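You operate a simulated robot arm through the tools that you are given. There is no shell and no other tool. Be economical: measure what you need, move in short steps, check, and stop when the job is done.

Carry out the task below with a simulated two-armed robot. There is one attempt and no reset: what you move stays moved.

Task
Set the rising belt's tension so that the sag dial shows 10 mm.
Fine: stop the belt and push the red stop before you adjust; then free it and run the belt again.

Only the result counts: the job must be done as asked and must still hold three seconds after the hand-in. Knocking over, shifting, dropping, spilling or breaking anything else fails it.

Robot
Two 7-joint arms with fingered hands on one trunk that stands fixed in place. Base frame: the origin is at the foot of the trunk, x ahead of it, y to its left, z up. Lengths are in cm, angles in rad, forces in N, time in s.
The left shoulder is at [7, 16.2, 139.6], the right one opposite. With the tool pointing down near the work surface each hand reaches from about 30 to 80 cm from the base axis, measured 20 degrees to its own side. Payload 4 kg a hand.
Tool frame (each hand has its own): the origin (TCP) lies between the finger pads and is the grasp point; the fingertips stand 2.6 cm ahead of it; z points along the fingers, y is the line along which they close. Largest opening 13.2 cm; the body of the gripper starts 7.3 cm behind the TCP. The gripper is a hand of 4 fingers: y runs from the thumb to the fingers, the wrist lies at [0, 0, -22.4] in the tool frame.
Orientation is told as [roll, pitch, yaw] about the base's x, y, z axes, in that order, counted from this pose: with the fingers straight down and closing along the base's y, the tool's x points along the base's -x, its y along +y and its z along -z.

Tools
- The arms move only by the tool send_rows. It takes "left_increments", "right_increments" or both (then of equal length, played together; a hand with none holds still); each is text: rows parted by semicolons, each of 6 numbers parted by spaces: the turn, a rotation vector about the base's x, y, z in degrees, then the shift along the base's x, y, z in cm. In form: ax ay az x y z; .... A call has 1 to 8 rows; each row shifts and turns the commanded pose from where the row before left it. Rows are played at 5 a second. More than 5 cm and 0.15 rad between two rows, and nothing of the call is played. A pose out of reach is approached as far as the arm can. The call stops where the force on the tool passes 40 N (or 10 N more than at its start, if that is more) or the arm is blocked; 0.2 s more then pass. In this call time passes only in rows, and 0.2 s behind the last. The reply holds the time, the measured pose of the TCP, the force on the tool along the base axes, the opening and the grip force, in the units named above and with some noise, with the torque about the TCP (base axes, N m) and any sound that the robot's microphone picked up.
- Cameras (640 x 400 px; columns grow to the right, rows downward): "scene" is now at [12.36, 3.5, 161.22]; the picture's right is [0.42, -0.91, 0.00], its down [-0.63, -0.29, -0.72] and it looks along [0.66, 0.31, -0.69] (base axes); focal length 327 px, centre (320, 200). "left" rides on the left gripper at [-7.3, 0.6, -9.4] in its tool frame; the picture's right is [-0.08, -1.00, 0.00], its down [0.78, -0.06, -0.62] and it looks along [0.61, -0.05, 0.79] (tool axes); focal length 230 px, centre (320, 200). "right" rides on the right gripper at [7.3, 0.6, -9.4] in its tool frame; the picture's right is [-0.08, 1.00, 0.00], its down [-0.78, -0.06, -0.62] and it looks along [-0.61, -0.05, 0.79] (tool axes); focal length 230 px, centre (320, 200). There is no depth. A picture from a camera that has moved, and an enlarged one, comes with that camera's place and axes in the base frame and with its lens.
- capture(camera): a new picture of that camera. It takes no simulated time.
- raise_lower(by): slides the trunk up (or, below 0, down) by that many cm; the arms and the scene camera ride with it, the base frame stays. It gives what a move gives, with no picture.
- finger_targets(finger1, finger2, finger3, thumb_bend, hand): sets how far each is bent, from 0 (flat) to 1 (curled in); at 0.3 the hand is open as for a grip, at 0.7 the pads meet at the TCP. One left out holds its place. A second passes; each finger stops where it meets its share of the squeeze, and holds until it gets a number again. It is the only way to open and close the hand. It gives what a move gives, with no picture; readings hold the bend of each and the force on the fingers (four entries, about 0 where the hand has none), thumb and palm.
- aim_head(pan, tilt): turns the head with the scene camera to pan (to the left, within 1.501 rad either way) and tilt (down, from -0.506 to 1.204), counted from straight ahead of the robot. It gives what a move gives.
- enlarge(camera, box): a new picture of the part [left, top, right, bottom] of that camera's present view, enlarged. It takes no simulated time.
- job_done(): hands the job in; it is judged then, once.

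Go step by step. Nothing tells you positions but the pictures and the camera data: compare them with the known pose of the tool, close in by small moves and look again before you grip or let go. The budget is 120 turns and 74 pictures, counting those below and the enlarged ones. Unless the task says otherwise, let go and move clear before handing in, and close with one line.

The tools are called after "Emit:" as a command line: name --argument value ..., lists and objects as JSON in quotes. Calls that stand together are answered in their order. send_rows: Moves the arms, as the interface text tells. Its arguments: {"type":"object","properties":{"left_increments":{"type":"string"},"right_increments":{"type":"string"}},"required":[]} The other tools are called the same way: raise_lower (by) slides the trunk up or down; finger_targets (finger1, finger2, finger3, thumb_bend, hand) moves the fingers one by one; aim_head (pan, tilt) turns the head that bears the scene camera; capture (camera) takes a picture; enlarge (camera, box) takes an enlarged picture of a part of a camera's view; job_done () hands the job in.

At the start:

```text
time: 0.0
left_tcp_pos: [48.94, 45.96, 126.58]
left_tcp_rot: [0.0, -0.001, 0.0]
left_force: [-0.6, 0.4, -0.7]
left_ft_torque: [-0.02, -0.03, -0.05]
left_grip_width: 13.19
left_finger_force: 0.0
left_shape: jaw
left_bend: [0.3, 0.3, 0.3, 0.3]
left_finger forces: [0.0, 0.0, 0.0, 0.0, 0.0, 0.0]
right_tcp_pos: [48.42, -1.87, 135.58]
right_tcp_rot: [-0.001, -0.002, 0.001]
right_force: [0.5, -0.6, 0.6]
right_ft_torque: [0.01, 0.02, 0.0]
right_grip_width: 13.2
right_finger_force: 0.1
right_shape: jaw
right_bend: [0.3, 0.3, 0.3, 0.3]
right_finger forces: [0.0, 0.1, 0.0, 0.0, 0.0, 0.0]
trunk travel left (down, up): [-87.5, 6.5]
head pan, tilt: [0.436, 0.761]
```

scene: 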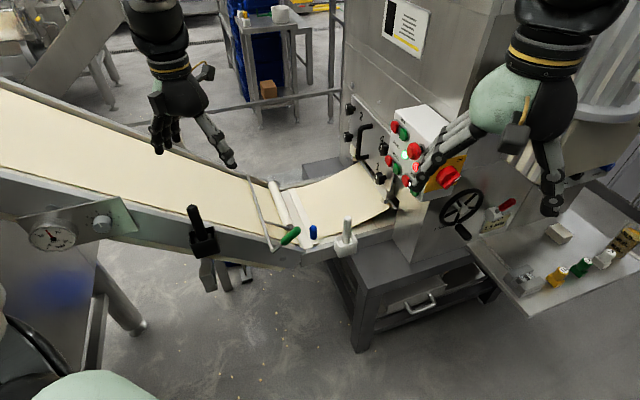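
right: 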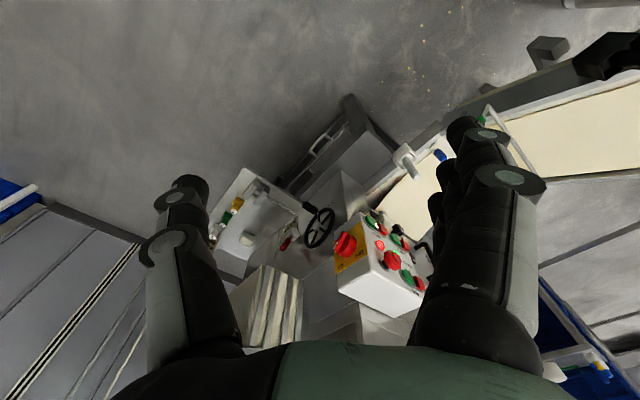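
left: 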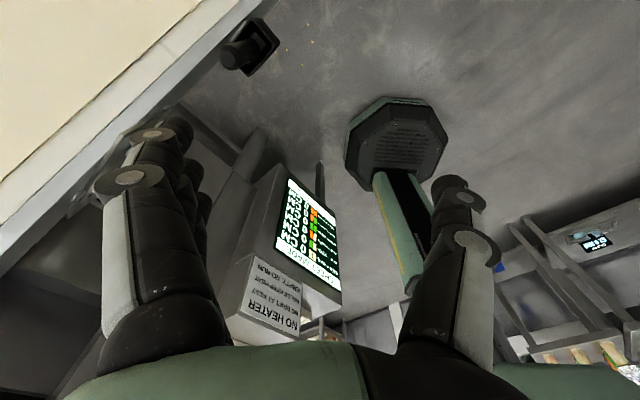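

I see a dough-sheeter-like machine with a control box on the right, and a sag dial with a knob on the rising belt at left. I'll look closer at the dial and the control box first.

Emit:
enlarge --camera "scene" --box '[0, 180, 160, 280]'

Emit:
enlarge --camera "scene" --box '[340, 90, 500, 240]'

Emit:
enlarge --camera "scene" --box '[340, 0, 460, 75]'

Emit:
enlarge --camera "right" --box '[300, 180, 460, 330]'

```text
4.00 times, centred on (80, 230) of scene
camera zoom: at [12.36, 3.5, 161.22], right [0.42, -0.91, 0.0], down [-0.63, -0.29, -0.72], along [0.66, 0.31, -0.69], focal length 1309 px, centre (1280, 80)
```

zoom: 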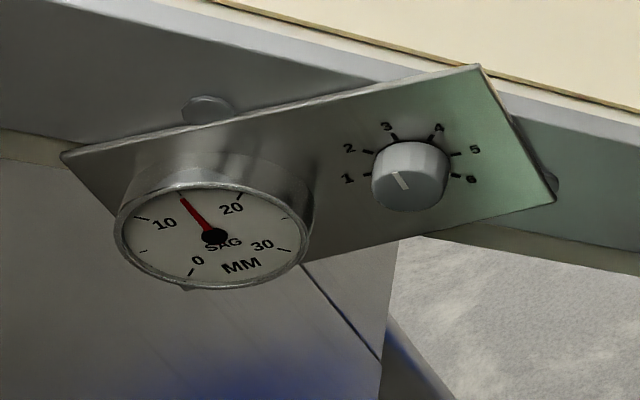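

```text
2.67 times, centred on (420, 165) of scene
camera zoom: at [12.36, 3.5, 161.22], right [0.42, -0.91, 0.0], down [-0.63, -0.29, -0.72], along [0.66, 0.31, -0.69], focal length 873 px, centre (53, 293)
```

zoom: 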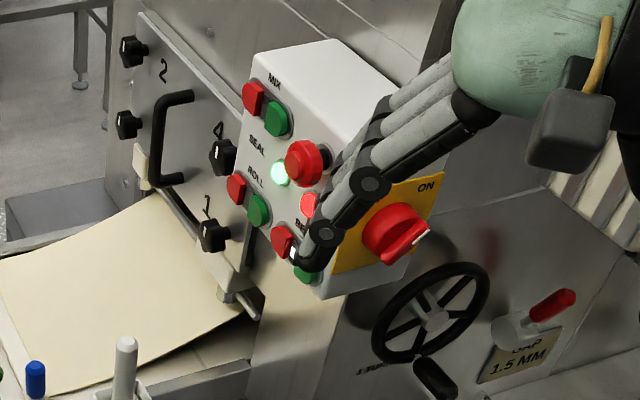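

```text
5.33 times, centred on (400, 38) of scene
camera zoom: at [12.36, 3.5, 161.22], right [0.42, -0.91, 0.0], down [-0.63, -0.29, -0.72], along [0.66, 0.31, -0.69], focal length 1746 px, centre (-107, 1067)
```

zoom: 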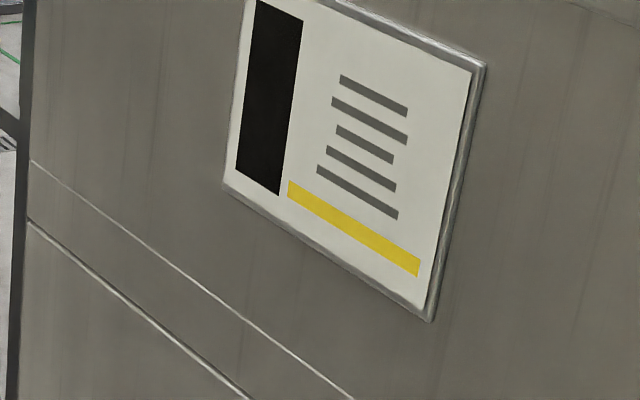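

```text
2.67 times, centred on (380, 255) of right
camera zoom: at [41.14, -1.28, 144.79], right [0.08, 1.0, 0.0], down [0.78, -0.06, 0.62], along [0.61, -0.05, -0.79], focal length 614 px, centre (160, 53)
```

zoom: 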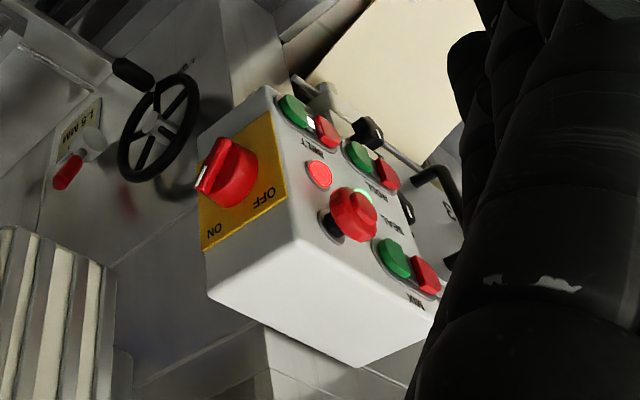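

The dial reads about 15 mm and has an unlabelled 1–6 knob beside it. I need to find out what adjusts the tension, so I'll look around more.

Emit:
enlarge --camera "scene" --box '[170, 170, 370, 300]'

Emit:
enlarge --camera "scene" --box '[430, 170, 640, 310]'

Emit:
enlarge --camera "left" --box '[200, 0, 400, 350]'

Emit:
aim_head --pan 1.1 --tilt 0.8

Emit:
capture --camera "scene"

```text
3.08 times, centred on (270, 235) of scene
camera zoom: at [12.36, 3.5, 161.22], right [0.42, -0.91, 0.0], down [-0.63, -0.29, -0.72], along [0.66, 0.31, -0.69], focal length 1007 px, centre (474, 92)
```

zoom: 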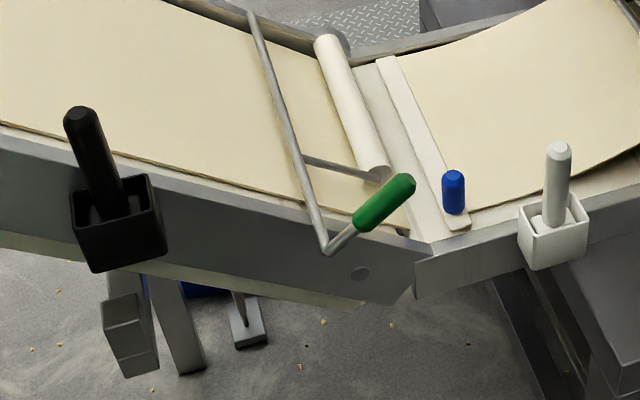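

```text
2.86 times, centred on (535, 240) of scene
camera zoom: at [12.36, 3.5, 161.22], right [0.42, -0.91, 0.0], down [-0.63, -0.29, -0.72], along [0.66, 0.31, -0.69], focal length 935 px, centre (-294, 86)
```

zoom: 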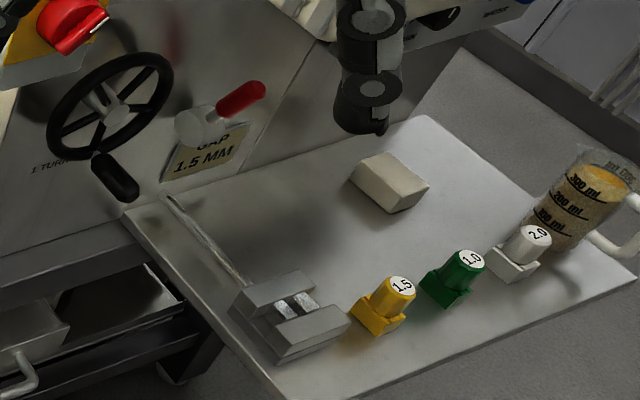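

```text
1.14 times, centred on (300, 175) of left
camera zoom: at [56.06, 46.45, 135.62], right [0.08, -1.0, 0.0], down [-0.78, -0.06, 0.62], along [-0.61, -0.05, -0.79], focal length 263 px, centre (343, 229)
```

zoom: 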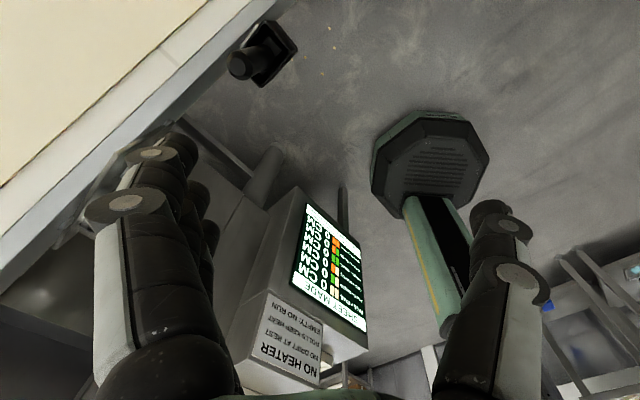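

```text
time: 1.0
left_tcp_pos: [48.93, 46.02, 126.48]
left_tcp_rot: [0.0, 0.001, 0.001]
left_force: [-0.1, 0.2, 0.3]
left_ft_torque: [0.01, 0.0, 0.0]
left_grip_width: 13.19
left_finger_force: 0.2
left_shape: jaw
left_bend: [0.3, 0.3, 0.3, 0.3]
left_finger forces: [0.0, 0.0, 0.1, 0.0, 0.1, 0.0]
right_tcp_pos: [48.36, -1.93, 135.43]
right_tcp_rot: [0.0, -0.001, 0.001]
right_force: [0.2, -0.7, -1.1]
right_ft_torque: [-0.01, 0.03, -0.04]
right_grip_width: 13.17
right_finger_force: 0.1
right_shape: jaw
right_bend: [0.3, 0.3, 0.3, 0.3]
right_finger forces: [0.1, 0.0, 0.0, 0.1, 0.0, 0.1]
trunk travel left (down, up): [-87.5, 6.5]
head pan, tilt: [1.1, 0.799]
```

```text
63 pictures are left
camera scene: at [8.56, 7.2, 160.91], right [0.89, -0.45, 0.0], down [-0.33, -0.64, -0.7], along [0.32, 0.62, -0.72], focal length 327 px, centre (320, 200)
```

scene: 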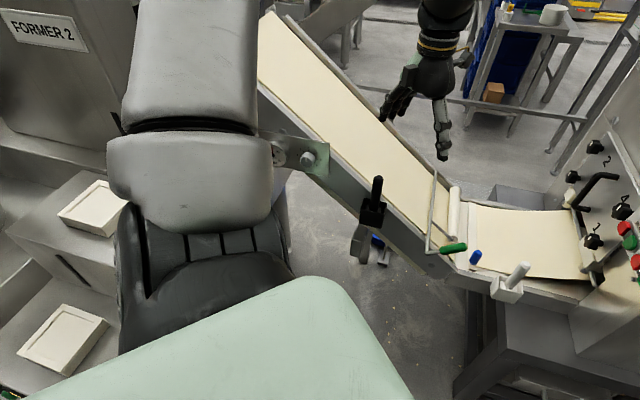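

The knob sits on the dial panel at roughly (38, 72, 104). I'll pull the right hand back from in front of the control box and study the box.

Emit:
send_rows --right_increments "0 0 0 -4 -2 1; 0 0 0 -4 -3 0; 0 0 0 -4 -3 0; 0 0 0 -3 -3 0"

Emit:
aim_head --pan 0.0 --tilt 0.7

Emit:
capture --camera "scene"

Emit:
capture --camera "right"

```text
time: 2.0
left_tcp_pos: [48.69, 45.78, 126.56]
left_tcp_rot: [0.001, 0.0, -0.001]
left_force: [0.2, -0.3, -0.4]
left_ft_torque: [0.03, -0.01, 0.03]
left_grip_width: 13.18
left_finger_force: 0.1
left_shape: jaw
left_bend: [0.3, 0.3, 0.3, 0.3]
left_finger forces: [0.0, 0.0, 0.0, 0.0, 0.1, 0.1]
right_tcp_pos: [33.04, -13.13, 136.76]
right_tcp_rot: [0.003, -0.002, 0.0]
right_force: [-0.4, -0.2, 0.6]
right_ft_torque: [0.02, 0.04, 0.0]
right_grip_width: 13.19
right_finger_force: 0.2
right_shape: jaw
right_bend: [0.3, 0.3, 0.3, 0.3]
right_finger forces: [0.0, 0.1, 0.0, 0.0, 0.0, 0.1]
trunk travel left (down, up): [-87.5, 6.5]
head pan, tilt: [1.1, 0.799]
```

```text
time: 3.4
left_tcp_pos: [48.78, 45.94, 126.45]
left_tcp_rot: [0.0, -0.001, -0.001]
left_force: [0.5, 0.0, 0.6]
left_ft_torque: [0.0, -0.01, -0.02]
left_grip_width: 13.2
left_finger_force: 0.1
left_shape: jaw
left_bend: [0.3, 0.3, 0.3, 0.3]
left_finger forces: [0.0, 0.0, 0.1, 0.0, 0.1, 0.0]
right_tcp_pos: [33.33, -12.99, 136.58]
right_tcp_rot: [-0.001, -0.001, 0.0]
right_force: [0.3, -0.1, -0.1]
right_ft_torque: [0.02, -0.02, 0.0]
right_grip_width: 13.18
right_finger_force: 0.1
right_shape: jaw
right_bend: [0.3, 0.3, 0.3, 0.3]
right_finger forces: [0.0, 0.1, 0.1, 0.0, 0.0, 0.0]
trunk travel left (down, up): [-87.5, 6.5]
head pan, tilt: [0.0, 0.7]
```

```text
62 pictures are left
camera scene: at [13.34, -0.02, 161.74], right [0.0, -1.0, 0.0], down [-0.64, 0.0, -0.76], along [0.76, 0.0, -0.64], focal length 327 px, centre (320, 200)
```

scene: 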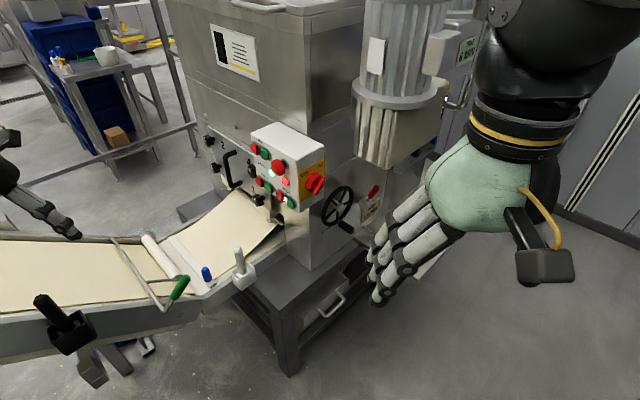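

```text
61 pictures are left
camera right: at [25.99, -12.35, 145.93], right [0.08, 1.0, 0.0], down [0.78, -0.06, 0.62], along [0.62, -0.05, -0.79], focal length 230 px, centre (320, 200)
```

right: 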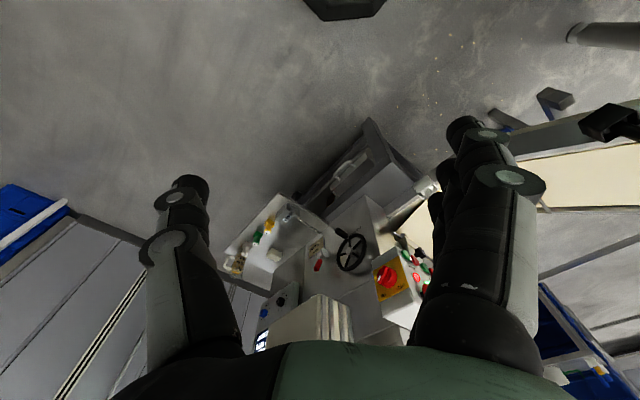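

Emit:
enlarge --camera "scene" --box '[235, 115, 335, 215]'

Emit:
enlarge --camera "scene" --box '[0, 220, 280, 390]'

```text
4.00 times, centred on (285, 165) of scene
camera zoom: at [13.34, -0.02, 161.74], right [0.0, -1.0, 0.0], down [-0.64, 0.0, -0.76], along [0.76, 0.0, -0.64], focal length 1309 px, centre (460, 340)
```

zoom: 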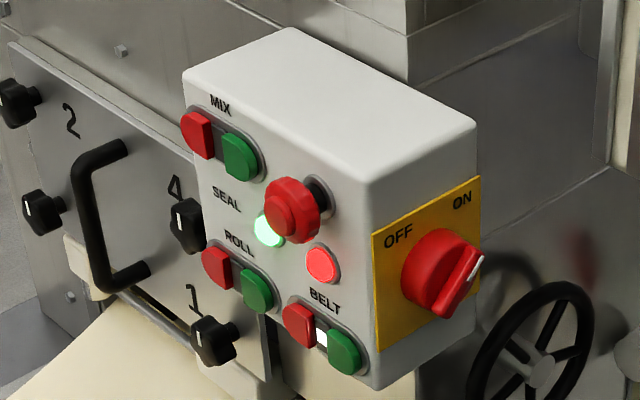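

```text
2.29 times, centred on (140, 305) of scene
camera zoom: at [13.34, -0.02, 161.74], right [0.0, -1.0, 0.0], down [-0.64, 0.0, -0.76], along [0.76, 0.0, -0.64], focal length 748 px, centre (731, -40)
```

zoom: 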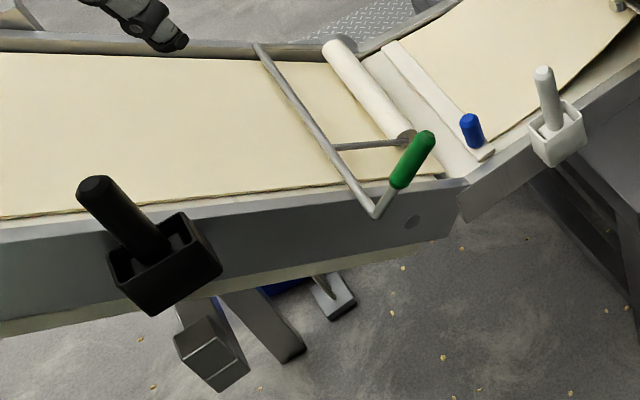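

The machine stands at about 45°. The E-stop head is near (81.6, 10.7, 114.7), BELT red near (83.2, 11.2, 104) and BELT green near (81.7, 8, 103), with the button face normal about (-0.72, 0.69, 0). The left hand can press these, so I'll shape a pinch and swing it toward the box.

Emit:
send_rows --left_increments "-5.21 -5.39 0 2.2 -2.2 -0.5; -5.21 -5.39 0 2.2 -2.2 -0.5; -5.21 -5.39 0 2.2 -2.2 -1; -5.21 -5.39 0 2.2 -2.2 -1; -5.21 -5.39 0 2.2 -2.2 -1; -5.21 -5.39 0 2.2 -2.2 -1; -5.21 -5.39 0 2.2 -2.2 -1; -5.21 -5.39 0 2.2 -2.2 -1"

Emit:
finger_targets --hand "left" --finger1 1 --finger2 0.7 --finger3 1 --thumb_bend 0.7

Emit:
capture --camera "left"

Emit:
aim_head --pan 0.3 --tilt 0.6

Emit:
capture --camera "scene"

```text
time: 5.2
left_tcp_pos: [66.67, 28.29, 119.23]
left_tcp_rot: [-0.881, -0.673, 0.327]
left_force: [-0.4, -0.2, 0.4]
left_ft_torque: [0.03, 0.02, -0.02]
left_grip_width: 13.18
left_finger_force: 0.1
left_shape: jaw
left_bend: [0.3, 0.3, 0.3, 0.3]
left_finger forces: [0.0, 0.0, 0.0, 0.0, 0.0, 0.0]
right_tcp_pos: [33.41, -12.84, 136.6]
right_tcp_rot: [0.001, 0.001, -0.001]
right_force: [0.0, -0.7, 0.1]
right_ft_torque: [0.0, -0.01, 0.03]
right_grip_width: 13.19
right_finger_force: 0.1
right_shape: jaw
right_bend: [0.3, 0.3, 0.3, 0.3]
right_finger forces: [0.0, 0.1, 0.0, 0.1, 0.0, 0.0]
trunk travel left (down, up): [-87.5, 6.5]
head pan, tilt: [0.0, 0.7]
```

```text
time: 6.2
left_tcp_pos: [66.57, 28.31, 119.48]
left_tcp_rot: [-0.878, -0.673, 0.326]
left_force: [0.5, 0.8, -0.4]
left_ft_torque: [-0.02, 0.02, 0.0]
left_grip_width: 3.9
left_finger_force: 0.2
left_shape: fingers
left_bend: [1.0, 0.7, 1.0, 0.7]
left_finger forces: [0.1, 0.0, 0.1, 0.0, 0.0, 0.0]
right_tcp_pos: [33.35, -12.83, 136.56]
right_tcp_rot: [-0.001, 0.001, 0.001]
right_force: [0.8, 0.4, 1.1]
right_ft_torque: [-0.01, 0.01, 0.02]
right_grip_width: 13.18
right_finger_force: 0.0
right_shape: jaw
right_bend: [0.3, 0.3, 0.3, 0.3]
right_finger forces: [0.0, 0.1, 0.1, 0.0, 0.1, 0.1]
trunk travel left (down, up): [-87.5, 6.5]
head pan, tilt: [0.0, 0.7]
```

```text
58 pictures are left
camera left: at [66.16, 36.14, 127.99], right [-0.19, -0.74, 0.65], down [-0.98, 0.13, -0.14], along [0.02, -0.66, -0.75], focal length 230 px, centre (320, 200)
```

left: 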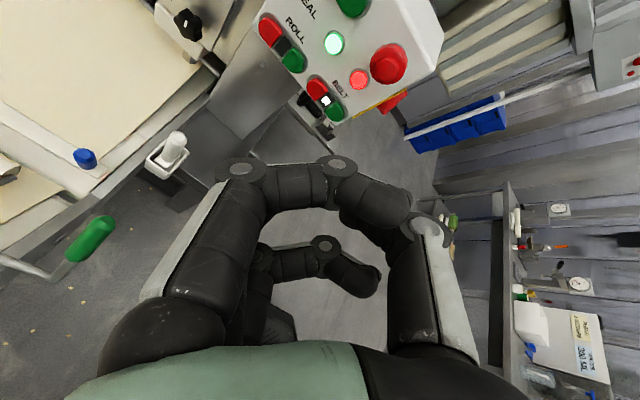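

```text
time: 7.0
left_tcp_pos: [66.51, 28.34, 119.31]
left_tcp_rot: [-0.877, -0.671, 0.326]
left_force: [1.0, 0.2, -0.3]
left_ft_torque: [-0.03, 0.04, -0.02]
left_grip_width: 3.92
left_finger_force: 0.1
left_shape: fingers
left_bend: [1.0, 0.7, 1.0, 0.7]
left_finger forces: [0.0, 0.0, 0.1, 0.1, 0.0, 0.1]
right_tcp_pos: [33.24, -12.85, 136.67]
right_tcp_rot: [-0.002, -0.001, -0.001]
right_force: [-0.4, -0.2, 0.5]
right_ft_torque: [0.02, 0.01, 0.01]
right_grip_width: 13.19
right_finger_force: 0.1
right_shape: jaw
right_bend: [0.3, 0.3, 0.3, 0.3]
right_finger forces: [0.0, 0.0, 0.1, 0.0, 0.0, 0.1]
trunk travel left (down, up): [-87.5, 6.5]
head pan, tilt: [0.3, 0.6]
```

```text
57 pictures are left
camera scene: at [13.35, 2.62, 162.59], right [0.3, -0.96, 0.0], down [-0.54, -0.17, -0.82], along [0.79, 0.24, -0.57], focal length 327 px, centre (320, 200)
```

scene: 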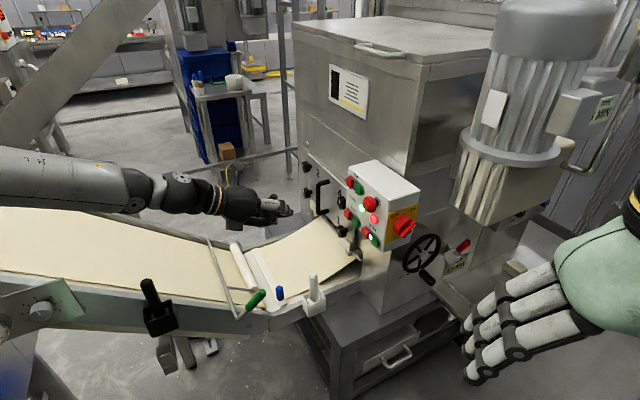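

The pinch makes a blunt arch, so a single pointing finger should be better. I'll extend finger 2 only and look.

Emit:
finger_targets --hand "left" --finger1 1 --finger2 0.25 --finger3 1 --thumb_bend 1

Emit:
capture --camera "left"

```text
time: 8.0
left_tcp_pos: [66.59, 28.32, 119.19]
left_tcp_rot: [-0.877, -0.673, 0.323]
left_force: [-0.3, 0.7, 0.8]
left_ft_torque: [0.0, 0.0, 0.0]
left_grip_width: 3.92
left_finger_force: 0.2
left_shape: fingers
left_bend: [1.0, 0.25, 1.0, 1.0]
left_finger forces: [0.0, 0.0, 0.1, 0.0, 0.1, 0.1]
right_tcp_pos: [33.22, -12.96, 136.71]
right_tcp_rot: [0.0, 0.0, -0.001]
right_force: [0.4, 0.5, 0.7]
right_ft_torque: [-0.01, 0.02, -0.01]
right_grip_width: 13.17
right_finger_force: 0.0
right_shape: jaw
right_bend: [0.3, 0.3, 0.3, 0.3]
right_finger forces: [0.1, 0.1, 0.0, 0.0, 0.0, 0.0]
trunk travel left (down, up): [-87.5, 6.5]
head pan, tilt: [0.3, 0.6]
```

```text
56 pictures are left
camera left: at [66.19, 36.15, 127.97], right [-0.19, -0.74, 0.65], down [-0.98, 0.13, -0.14], along [0.02, -0.66, -0.75], focal length 230 px, centre (320, 200)
```

left: 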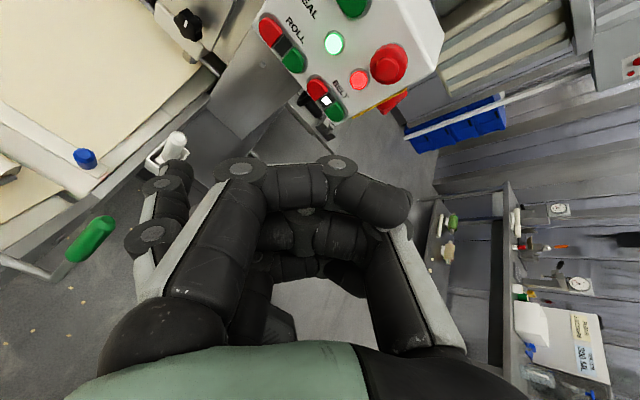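

The extended finger tip sits about 4 cm beyond the others. I'll roll the hand so the finger line is horizontal along the box face, and move closer.

Emit:
send_rows --left_increments "4.59 -4.44 -3.7 0.4 -1.2 -1.2; 4.59 -4.44 -3.7 0.4 -1.2 -1.2; 4.59 -4.44 -3.7 0.4 -1.2 -1.2; 4.59 -4.44 -3.7 0.4 -1.2 -1.2; 4.59 -4.44 -3.7 0.4 -1.2 -1.2; 4.59 -4.44 -3.7 0.4 -1.2 -1.2"

Emit:
capture --camera "left"

Emit:
capture --camera "scene"

```text
time: 9.4
left_tcp_pos: [68.95, 20.92, 112.37]
left_tcp_rot: [0.009, -1.046, -0.782]
left_force: [-0.2, -1.5, -0.3]
left_ft_torque: [0.0, 0.0, 0.0]
left_grip_width: 3.93
left_finger_force: 0.1
left_shape: fingers
left_bend: [1.0, 0.25, 1.0, 1.0]
left_finger forces: [0.0, 0.0, 0.0, 0.0, 0.0, 0.1]
right_tcp_pos: [33.34, -12.95, 136.58]
right_tcp_rot: [0.001, -0.001, 0.0]
right_force: [0.0, -0.4, -0.1]
right_ft_torque: [-0.05, 0.04, -0.02]
right_grip_width: 13.17
right_finger_force: 0.0
right_shape: jaw
right_bend: [0.3, 0.3, 0.3, 0.3]
right_finger forces: [0.0, 0.0, 0.0, 0.0, 0.1, 0.0]
trunk travel left (down, up): [-87.5, 6.5]
head pan, tilt: [0.3, 0.6]
```

```text
55 pictures are left
camera left: at [66.01, 24.42, 123.17], right [-0.67, -0.74, 0.06], down [-0.7, 0.6, -0.37], along [0.24, -0.29, -0.93], focal length 230 px, centre (320, 200)
```

left: 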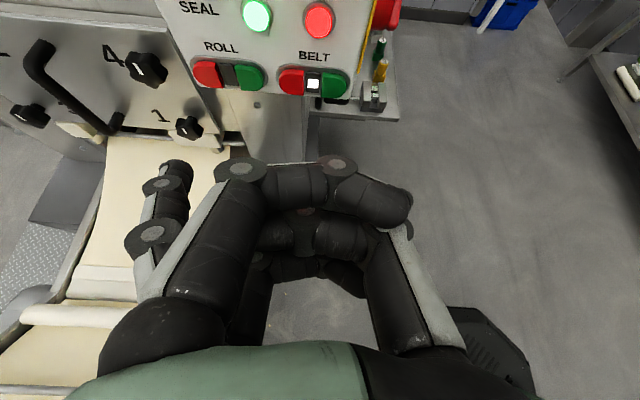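

```text
54 pictures are left
camera scene: at [13.4, 2.55, 162.59], right [0.3, -0.96, 0.0], down [-0.54, -0.17, -0.82], along [0.79, 0.24, -0.57], focal length 327 px, centre (320, 200)
```

scene: 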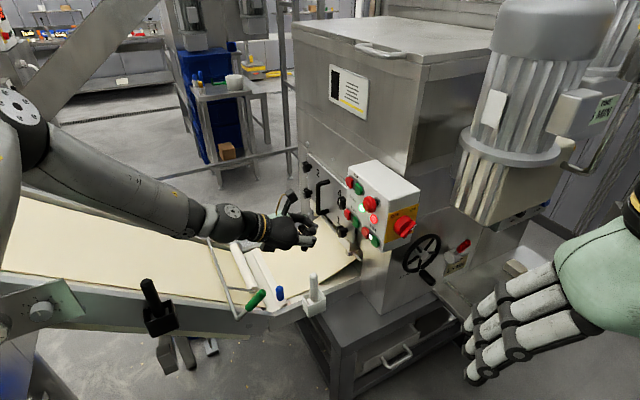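

Geometry agrees: BELT red near (83.3, 11.3, 104). I'll move the finger tip to a standoff about 4 cm in front of it.

Emit:
send_rows --left_increments "0 0 0 0 -3 -2; 0 0 0 0.5 -3 -2; 0 0 0 0.5 -3 -1.7; 0 0 0 1.9 -2.5 -1"

Emit:
capture --camera "left"

Emit:
enlarge --camera "scene" --box '[290, 150, 430, 260]'

```text
time: 10.4
left_tcp_pos: [67.87, 12.21, 111.73]
left_tcp_rot: [0.005, -1.044, -0.776]
left_force: [0.5, -0.3, 0.7]
left_ft_torque: [0.02, 0.04, 0.0]
left_grip_width: 3.94
left_finger_force: 0.1
left_shape: fingers
left_bend: [1.0, 0.25, 1.0, 1.0]
left_finger forces: [0.0, 0.1, 0.0, 0.0, 0.0, 0.0]
left hand out of reach, approached as far as the arm can: row 2, 3, 4
right_tcp_pos: [33.26, -13.02, 136.68]
right_tcp_rot: [0.0, 0.001, 0.0]
right_force: [-0.2, 0.3, 0.2]
right_ft_torque: [0.03, 0.03, 0.05]
right_grip_width: 13.18
right_finger_force: 0.1
right_shape: jaw
right_bend: [0.3, 0.3, 0.3, 0.3]
right_finger forces: [0.0, 0.0, 0.1, 0.0, 0.1, 0.0]
trunk travel left (down, up): [-87.5, 6.5]
head pan, tilt: [0.3, 0.6]
```

```text
53 pictures are left
camera left: at [65.1, 15.56, 122.56], right [-0.67, -0.74, 0.06], down [-0.71, 0.6, -0.37], along [0.24, -0.29, -0.93], focal length 230 px, centre (320, 200)
```

left: 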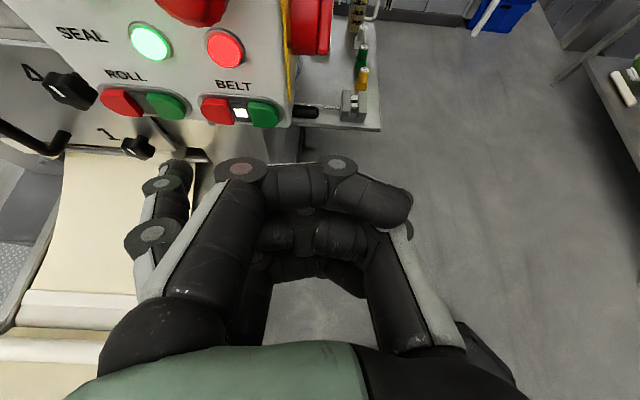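

```text
3.64 times, centred on (360, 205) of scene
camera zoom: at [13.4, 2.56, 162.59], right [0.3, -0.96, 0.0], down [-0.54, -0.17, -0.82], along [0.79, 0.24, -0.57], focal length 1190 px, centre (174, 182)
```

zoom: 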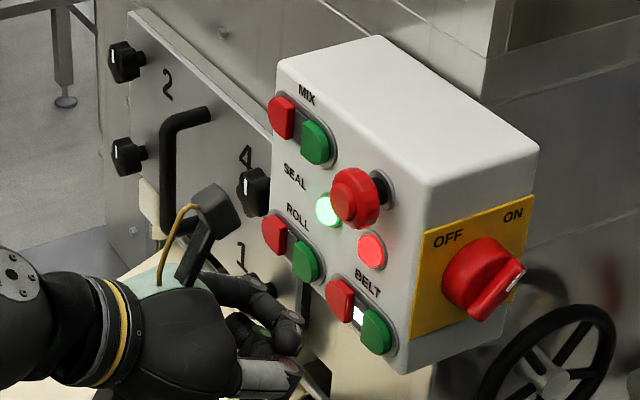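

The left arm hit its reach limit at this height. I'll back off a little and lower the trunk so the arm works at a more comfortable height.

Emit:
send_rows --left_increments "0 0 0 -2 2 1; 0 0 0 -2 2 2"

Emit:
raise_lower --by -12

Emit:
capture --camera "scene"

```text
time: 11.0
left_tcp_pos: [63.64, 16.43, 114.7]
left_tcp_rot: [0.005, -1.049, -0.777]
left_force: [0.5, 0.0, 0.0]
left_ft_torque: [-0.02, -0.01, -0.02]
left_grip_width: 3.93
left_finger_force: 0.1
left_shape: fingers
left_bend: [1.0, 0.25, 1.0, 1.0]
left_finger forces: [0.0, 0.0, 0.0, 0.0, 0.0, 0.0]
right_tcp_pos: [33.1, -12.7, 136.74]
right_tcp_rot: [0.0, -0.001, 0.0]
right_force: [0.7, -0.5, -0.2]
right_ft_torque: [0.0, -0.04, 0.01]
right_grip_width: 13.17
right_finger_force: 0.1
right_shape: jaw
right_bend: [0.3, 0.3, 0.3, 0.3]
right_finger forces: [0.0, 0.1, 0.0, 0.0, 0.0, 0.0]
trunk travel left (down, up): [-87.5, 6.5]
head pan, tilt: [0.3, 0.6]
```

```text
time: 12.5
left_tcp_pos: [63.99, 16.23, 102.6]
left_tcp_rot: [0.006, -1.047, -0.777]
left_force: [-0.3, -0.2, -1.1]
left_ft_torque: [0.0, -0.05, -0.01]
left_grip_width: 3.94
left_finger_force: 0.0
left_shape: fingers
left_bend: [1.0, 0.25, 1.0, 1.0]
left_finger forces: [0.0, 0.0, 0.1, 0.0, 0.0, 0.0]
right_tcp_pos: [33.29, -12.96, 124.65]
right_tcp_rot: [-0.001, 0.0, -0.001]
right_force: [0.1, -0.2, -0.2]
right_ft_torque: [0.0, -0.01, -0.03]
right_grip_width: 13.16
right_finger_force: 0.1
right_shape: jaw
right_bend: [0.3, 0.3, 0.3, 0.3]
right_finger forces: [0.0, 0.0, 0.0, 0.1, 0.0, 0.0]
trunk travel left (down, up): [-75.5, 18.5]
head pan, tilt: [0.3, 0.6]
```

```text
51 pictures are left
camera scene: at [13.33, 2.61, 150.6], right [0.3, -0.96, 0.0], down [-0.54, -0.17, -0.82], along [0.79, 0.24, -0.57], focal length 327 px, centre (320, 200)
```

scene: 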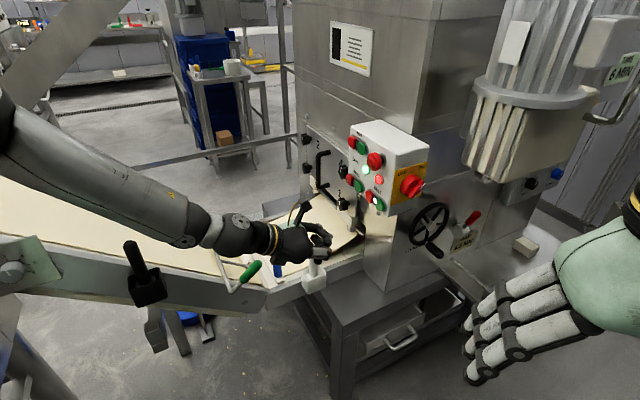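

Emit:
send_rows --left_increments "0 0 0 1 -2 3; 0 0 0 2 -2 0; 0 0 0 2.5 -1.5 0; 0 0 0 2.4 -1.3 0"

Emit:
capture --camera "left"

Emit:
enlarge --camera "scene" --box '[290, 110, 450, 260]'

```text
time: 13.5
left_tcp_pos: [71.8, 9.49, 105.75]
left_tcp_rot: [0.005, -1.045, -0.777]
left_force: [-0.3, 0.1, 0.2]
left_ft_torque: [-0.01, 0.03, -0.03]
left_grip_width: 3.9
left_finger_force: 0.0
left_shape: fingers
left_bend: [1.0, 0.25, 1.0, 1.0]
left_finger forces: [0.0, 0.1, 0.1, 0.0, 0.0, 0.0]
right_tcp_pos: [33.49, -12.93, 124.58]
right_tcp_rot: [0.0, 0.0, 0.0]
right_force: [-0.4, -0.1, -0.1]
right_ft_torque: [0.03, 0.03, 0.03]
right_grip_width: 13.16
right_finger_force: 0.0
right_shape: jaw
right_bend: [0.3, 0.3, 0.3, 0.3]
right_finger forces: [0.0, 0.1, 0.0, 0.0, 0.0, 0.1]
trunk travel left (down, up): [-75.5, 18.5]
head pan, tilt: [0.3, 0.6]
```

```text
50 pictures are left
camera left: at [68.94, 12.95, 116.52], right [-0.67, -0.74, 0.06], down [-0.71, 0.6, -0.37], along [0.24, -0.29, -0.93], focal length 230 px, centre (320, 200)
```

left: 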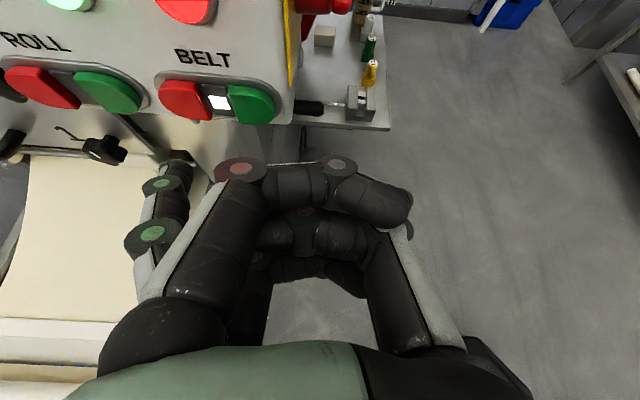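

```text
2.67 times, centred on (370, 185) of scene
camera zoom: at [13.41, 2.57, 150.59], right [0.3, -0.96, 0.0], down [-0.54, -0.17, -0.82], along [0.79, 0.24, -0.57], focal length 873 px, centre (187, 240)
```

zoom: 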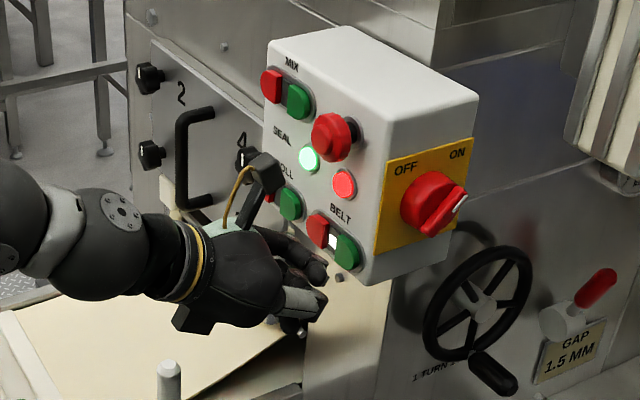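

The tip is laterally aligned with BELT red and about 4 cm short. I'll advance along the face normal in small steps, with the force limit as the guard.

Emit:
send_rows --left_increments "0 0 0 1.08 -1.03 0.5; 0 0 0 1.08 -1.03 0; 0 0 0 0.36 -0.35 0; 0 0 0 0.36 -0.35 0"

Emit:
capture --camera "left"

Emit:
enlarge --camera "scene" --box '[290, 110, 450, 260]'

```text
time: 14.5
left_tcp_pos: [73.25, 7.87, 107.58]
left_tcp_rot: [0.005, -1.046, -0.777]
left_force: [0.4, -0.8, 0.7]
left_ft_torque: [0.01, 0.02, -0.02]
left_grip_width: 3.92
left_finger_force: 0.0
left_shape: fingers
left_bend: [1.0, 0.25, 1.0, 1.0]
left_finger forces: [0.1, 0.1, 0.0, 0.0, 0.0, 0.0]
left hand out of reach, approached as far as the arm can: row 2, 3, 4
right_tcp_pos: [33.19, -13.04, 124.58]
right_tcp_rot: [0.0, -0.002, -0.001]
right_force: [0.5, -0.8, 0.3]
right_ft_torque: [-0.01, 0.01, -0.04]
right_grip_width: 13.17
right_finger_force: 0.0
right_shape: jaw
right_bend: [0.3, 0.3, 0.3, 0.3]
right_finger forces: [0.1, 0.0, 0.0, 0.0, 0.0, 0.0]
trunk travel left (down, up): [-75.5, 18.5]
head pan, tilt: [0.3, 0.6]
```

```text
48 pictures are left
camera left: at [70.3, 11.3, 118.26], right [-0.67, -0.74, 0.06], down [-0.71, 0.6, -0.37], along [0.24, -0.29, -0.93], focal length 230 px, centre (320, 200)
```

left: 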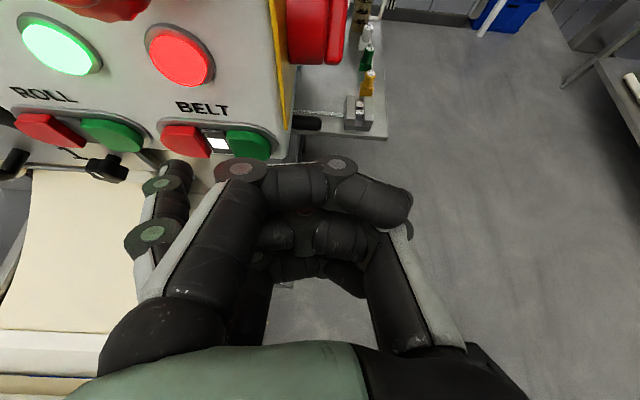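

```text
2.67 times, centred on (370, 185) of scene
camera zoom: at [13.36, 2.61, 150.59], right [0.3, -0.96, 0.0], down [-0.54, -0.17, -0.82], along [0.79, 0.24, -0.57], focal length 873 px, centre (187, 240)
```

zoom: 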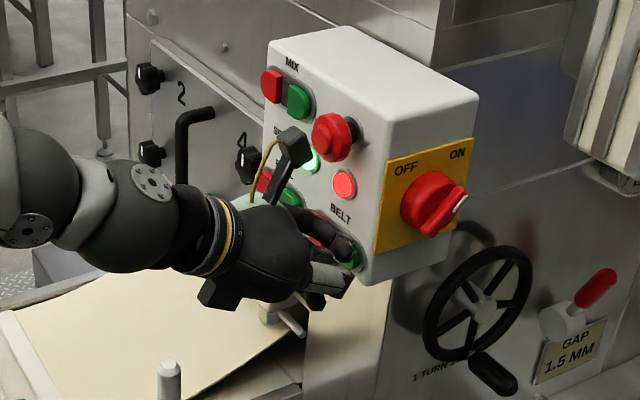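

Again a reach limit, now with the arm riding upward, so I'll back off, lower the trunk 10 cm more and come in again.

Emit:
send_rows --left_increments "0 0 0 -1.5 1.5 0.5; 0 0 0 -2 2 0.5; 0 0 0 -2 2 0.5"

Emit:
raise_lower --by -10

Emit:
capture --camera "scene"

```text
time: 15.3
left_tcp_pos: [67.29, 13.4, 108.93]
left_tcp_rot: [0.004, -1.048, -0.777]
left_force: [0.0, -0.3, -0.5]
left_ft_torque: [0.0, -0.02, -0.01]
left_grip_width: 3.95
left_finger_force: 0.1
left_shape: fingers
left_bend: [1.0, 0.25, 1.0, 1.0]
left_finger forces: [0.0, 0.0, 0.0, 0.1, 0.0, 0.1]
right_tcp_pos: [33.22, -12.94, 124.7]
right_tcp_rot: [0.001, -0.002, 0.001]
right_force: [0.1, -1.1, -0.9]
right_ft_torque: [-0.04, -0.01, -0.03]
right_grip_width: 13.16
right_finger_force: 0.1
right_shape: jaw
right_bend: [0.3, 0.3, 0.3, 0.3]
right_finger forces: [0.0, 0.0, 0.1, 0.0, 0.0, 0.1]
trunk travel left (down, up): [-75.5, 18.5]
head pan, tilt: [0.3, 0.6]
```

```text
time: 16.6
left_tcp_pos: [67.42, 13.44, 99.0]
left_tcp_rot: [0.007, -1.048, -0.775]
left_force: [0.0, 0.2, -0.8]
left_ft_torque: [0.0, 0.03, 0.01]
left_grip_width: 3.93
left_finger_force: 0.0
left_shape: fingers
left_bend: [1.0, 0.25, 1.0, 1.0]
left_finger forces: [0.1, 0.1, 0.1, 0.0, 0.1, 0.0]
right_tcp_pos: [33.16, -12.95, 114.75]
right_tcp_rot: [-0.001, 0.0, 0.0]
right_force: [-0.1, 0.5, 1.1]
right_ft_torque: [0.0, -0.01, -0.01]
right_grip_width: 13.18
right_finger_force: 0.1
right_shape: jaw
right_bend: [0.3, 0.3, 0.3, 0.3]
right_finger forces: [0.0, 0.1, 0.1, 0.0, 0.1, 0.1]
trunk travel left (down, up): [-65.5, 28.5]
head pan, tilt: [0.3, 0.6]
```

```text
46 pictures are left
camera scene: at [13.31, 2.61, 140.6], right [0.3, -0.96, 0.0], down [-0.54, -0.17, -0.83], along [0.79, 0.24, -0.56], focal length 327 px, centre (320, 200)
```

scene: 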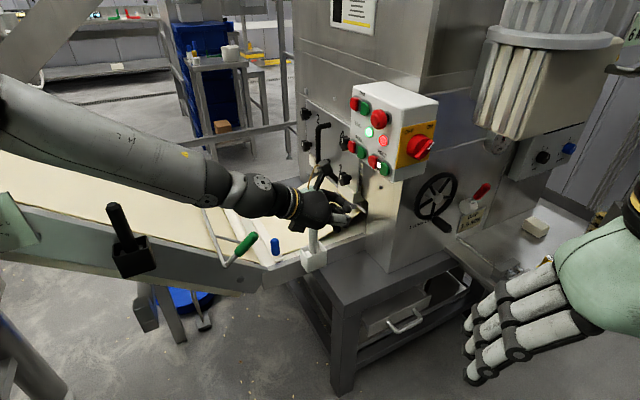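

Emit:
send_rows --left_increments "0 0 0 0 -0.5 3.5; 0 0 0 0.5 -0.5 3.5; 0 0 0 2.5 -2.2 0; 0 0 0 2 -1.8 0"

Emit:
capture --camera "left"

```text
time: 17.6
left_tcp_pos: [72.54, 8.49, 106.04]
left_tcp_rot: [0.005, -1.046, -0.776]
left_force: [-0.9, 0.7, -0.5]
left_ft_torque: [0.01, 0.01, -0.02]
left_grip_width: 3.94
left_finger_force: 0.0
left_shape: fingers
left_bend: [1.0, 0.25, 1.0, 1.0]
left_finger forces: [0.0, 0.0, 0.0, 0.1, 0.1, 0.1]
right_tcp_pos: [33.35, -12.83, 114.63]
right_tcp_rot: [0.0, 0.0, 0.0]
right_force: [0.1, 0.7, 0.5]
right_ft_torque: [-0.02, -0.01, -0.01]
right_grip_width: 13.15
right_finger_force: 0.0
right_shape: jaw
right_bend: [0.3, 0.3, 0.3, 0.3]
right_finger forces: [0.1, 0.1, 0.0, 0.1, 0.0, 0.1]
trunk travel left (down, up): [-65.5, 28.5]
head pan, tilt: [0.3, 0.6]
```

```text
45 pictures are left
camera left: at [69.61, 11.87, 116.84], right [-0.67, -0.74, 0.06], down [-0.71, 0.6, -0.37], along [0.24, -0.29, -0.93], focal length 230 px, centre (320, 200)
```

left: 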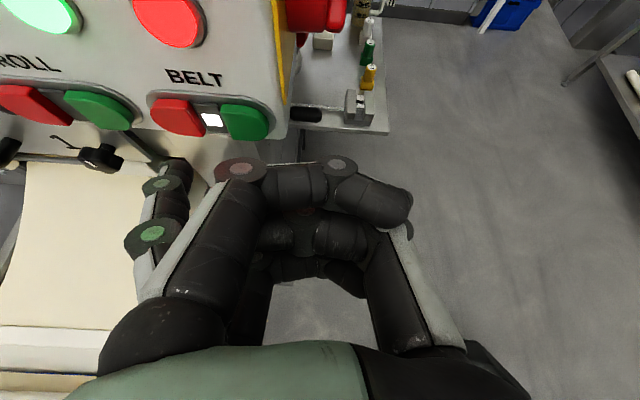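

Emit:
send_rows --left_increments "0 0 0 0.9 -0.86 0; 0 0 0 0.5 -0.5 0; 0 0 0 0.36 -0.35 0; 0 0 0 0.29 -0.28 0"

Emit:
capture --camera "left"

```text
time: 18.6
left_tcp_pos: [74.55, 6.45, 106.03]
left_tcp_rot: [0.005, -1.047, -0.779]
left_force: [0.5, -0.5, -0.1]
left_ft_torque: [-0.01, 0.02, 0.0]
left_grip_width: 3.91
left_finger_force: 0.0
left_shape: fingers
left_bend: [1.0, 0.25, 1.0, 1.0]
left_finger forces: [0.0, 0.0, 0.1, 0.0, 0.0, 0.0]
right_tcp_pos: [33.39, -12.95, 114.68]
right_tcp_rot: [0.001, 0.0, 0.0]
right_force: [0.6, -0.1, -0.5]
right_ft_torque: [0.0, 0.06, -0.02]
right_grip_width: 13.2
right_finger_force: 0.0
right_shape: jaw
right_bend: [0.3, 0.3, 0.3, 0.3]
right_finger forces: [0.1, 0.1, 0.1, 0.0, 0.0, 0.1]
trunk travel left (down, up): [-65.5, 28.5]
head pan, tilt: [0.3, 0.6]
```

```text
44 pictures are left
camera left: at [71.64, 9.85, 116.79], right [-0.67, -0.74, 0.06], down [-0.71, 0.6, -0.37], along [0.24, -0.29, -0.93], focal length 230 px, centre (320, 200)
```

left: 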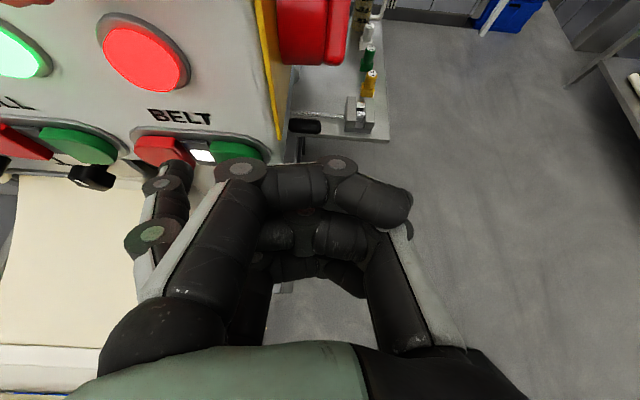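

Nearly in contact, with the tip slightly toward the centre lamp. I'll shift 0.7 cm toward the red button and press on gently.

Emit:
send_rows --left_increments "0 0 0 0.5 0.52 0; 0 0 0 0.36 -0.35 0; 0 0 0 0.29 -0.28 0; 0 0 0 0.29 -0.28 0; 0 0 0 0.22 -0.21 0"

Emit:
capture --camera "left"

```text
time: 19.8
left_tcp_pos: [76.15, 6.04, 106.01]
left_tcp_rot: [0.006, -1.045, -0.776]
left_force: [-7.5, 4.8, -0.6]
left_ft_torque: [-0.02, 0.12, 0.69]
left_grip_width: 3.94
left_finger_force: 3.4
left_shape: fingers
left_bend: [1.0, 0.24, 1.0, 1.0]
left_finger forces: [0.1, 8.5, 0.1, 0.1, 0.0, 0.0]
right_tcp_pos: [33.08, -12.89, 114.63]
right_tcp_rot: [0.001, -0.001, 0.002]
right_force: [-0.2, 0.5, 0.6]
right_ft_torque: [-0.01, -0.01, 0.01]
right_grip_width: 13.19
right_finger_force: 0.0
right_shape: jaw
right_bend: [0.3, 0.3, 0.3, 0.3]
right_finger forces: [0.0, 0.1, 0.1, 0.0, 0.0, 0.0]
trunk travel left (down, up): [-65.5, 28.5]
head pan, tilt: [0.3, 0.6]
heard: click
```

```text
43 pictures are left
camera left: at [73.1, 9.39, 116.76], right [-0.67, -0.74, 0.06], down [-0.71, 0.6, -0.37], along [0.24, -0.29, -0.93], focal length 230 px, centre (320, 200)
```

left: 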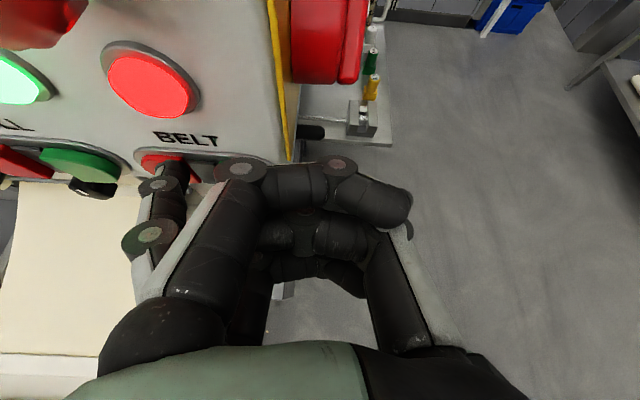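

A click was heard, so BELT red is pressed. I'll back off, check the belt lamp, and rise to the E-stop's height.

Emit:
send_rows --left_increments "0 0 0 -2 1.9 0; 0 0 0 -2 1.9 0; 0 0 0 -0.5 -0.5 3.5; 0 0 0 -0.4 -0.5 3.5; 0 0 0 -0.4 -0.4 3.3"

Emit:
capture --camera "left"

Emit:
enlarge --camera "scene" --box '[310, 70, 470, 200]'

```text
time: 21.0
left_tcp_pos: [70.76, 8.36, 116.42]
left_tcp_rot: [0.007, -1.047, -0.777]
left_force: [0.2, 0.0, 0.5]
left_ft_torque: [-0.02, -0.01, 0.0]
left_grip_width: 3.95
left_finger_force: 0.2
left_shape: fingers
left_bend: [1.0, 0.25, 1.0, 1.0]
left_finger forces: [0.1, 0.0, 0.0, 0.0, 0.0, 0.1]
right_tcp_pos: [33.19, -12.98, 114.72]
right_tcp_rot: [0.003, -0.001, 0.0]
right_force: [-0.2, 0.3, 0.7]
right_ft_torque: [-0.02, -0.03, -0.02]
right_grip_width: 13.17
right_finger_force: 0.0
right_shape: jaw
right_bend: [0.3, 0.3, 0.3, 0.3]
right_finger forces: [0.1, 0.0, 0.0, 0.0, 0.0, 0.1]
trunk travel left (down, up): [-65.5, 28.5]
head pan, tilt: [0.3, 0.6]
```

```text
42 pictures are left
camera left: at [67.84, 11.78, 127.24], right [-0.67, -0.74, 0.06], down [-0.71, 0.6, -0.37], along [0.24, -0.29, -0.93], focal length 230 px, centre (320, 200)
```

left: 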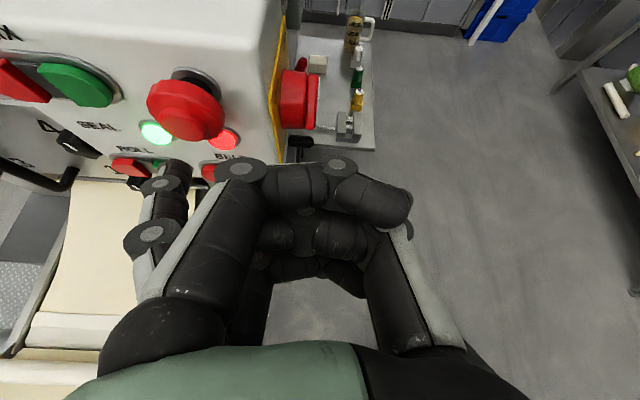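

```text
3.08 times, centred on (390, 135) of scene
camera zoom: at [13.24, 2.62, 140.6], right [0.3, -0.96, 0.0], down [-0.54, -0.17, -0.83], along [0.79, 0.24, -0.56], focal length 1007 px, centre (105, 400)
```

zoom: 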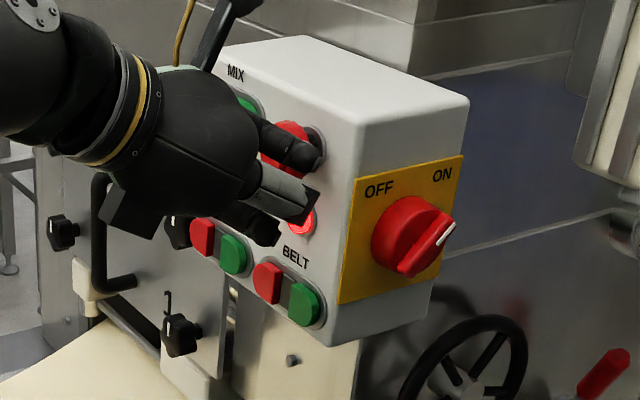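

The belt lamp is out, so the belt has stopped. The tip is about 3.6 cm in front of the E-stop centre, so I'll press it now.

Emit:
send_rows --left_increments "0 0 0 1.44 -1.38 0; 0 0 0 0.72 -0.69 0; 0 0 0 0.36 -0.35 0; 0 0 0 0.36 -0.35 0; 0 0 0 0.29 -0.28 0"

Emit:
capture --camera "left"

```text
time: 22.2
left_tcp_pos: [73.47, 5.59, 116.44]
left_tcp_rot: [0.004, -1.048, -0.774]
left_force: [-36.4, 18.1, -4.5]
left_ft_torque: [-0.14, 0.41, 3.32]
left_grip_width: 3.93
left_finger_force: 18.8
left_shape: fingers
left_bend: [1.0, 0.2, 1.0, 1.0]
left_finger forces: [0.1, 38.0, 0.0, 0.0, 0.0, 0.0]
right_tcp_pos: [32.76, -12.63, 114.83]
right_tcp_rot: [-0.002, -0.006, -0.001]
right_force: [0.1, 0.2, -0.7]
right_ft_torque: [0.02, 0.03, 0.03]
right_grip_width: 13.18
right_finger_force: 0.1
right_shape: jaw
right_bend: [0.3, 0.3, 0.3, 0.3]
right_finger forces: [0.0, 0.0, 0.0, 0.0, 0.0, 0.0]
trunk travel left (down, up): [-65.5, 28.5]
head pan, tilt: [0.3, 0.6]
heard: click
```

```text
40 pictures are left
camera left: at [70.65, 8.99, 127.21], right [-0.67, -0.74, 0.07], down [-0.71, 0.6, -0.37], along [0.24, -0.29, -0.93], focal length 230 px, centre (320, 200)
```

left: 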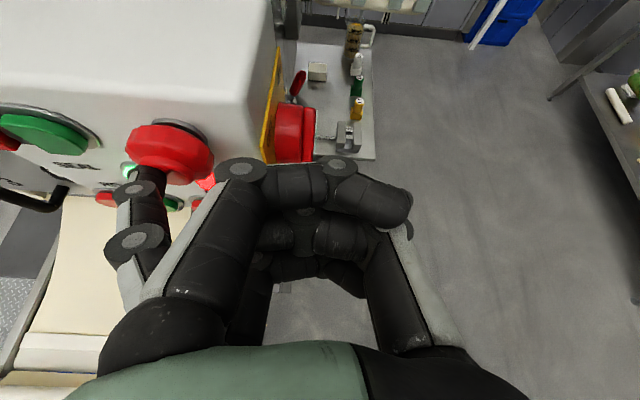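

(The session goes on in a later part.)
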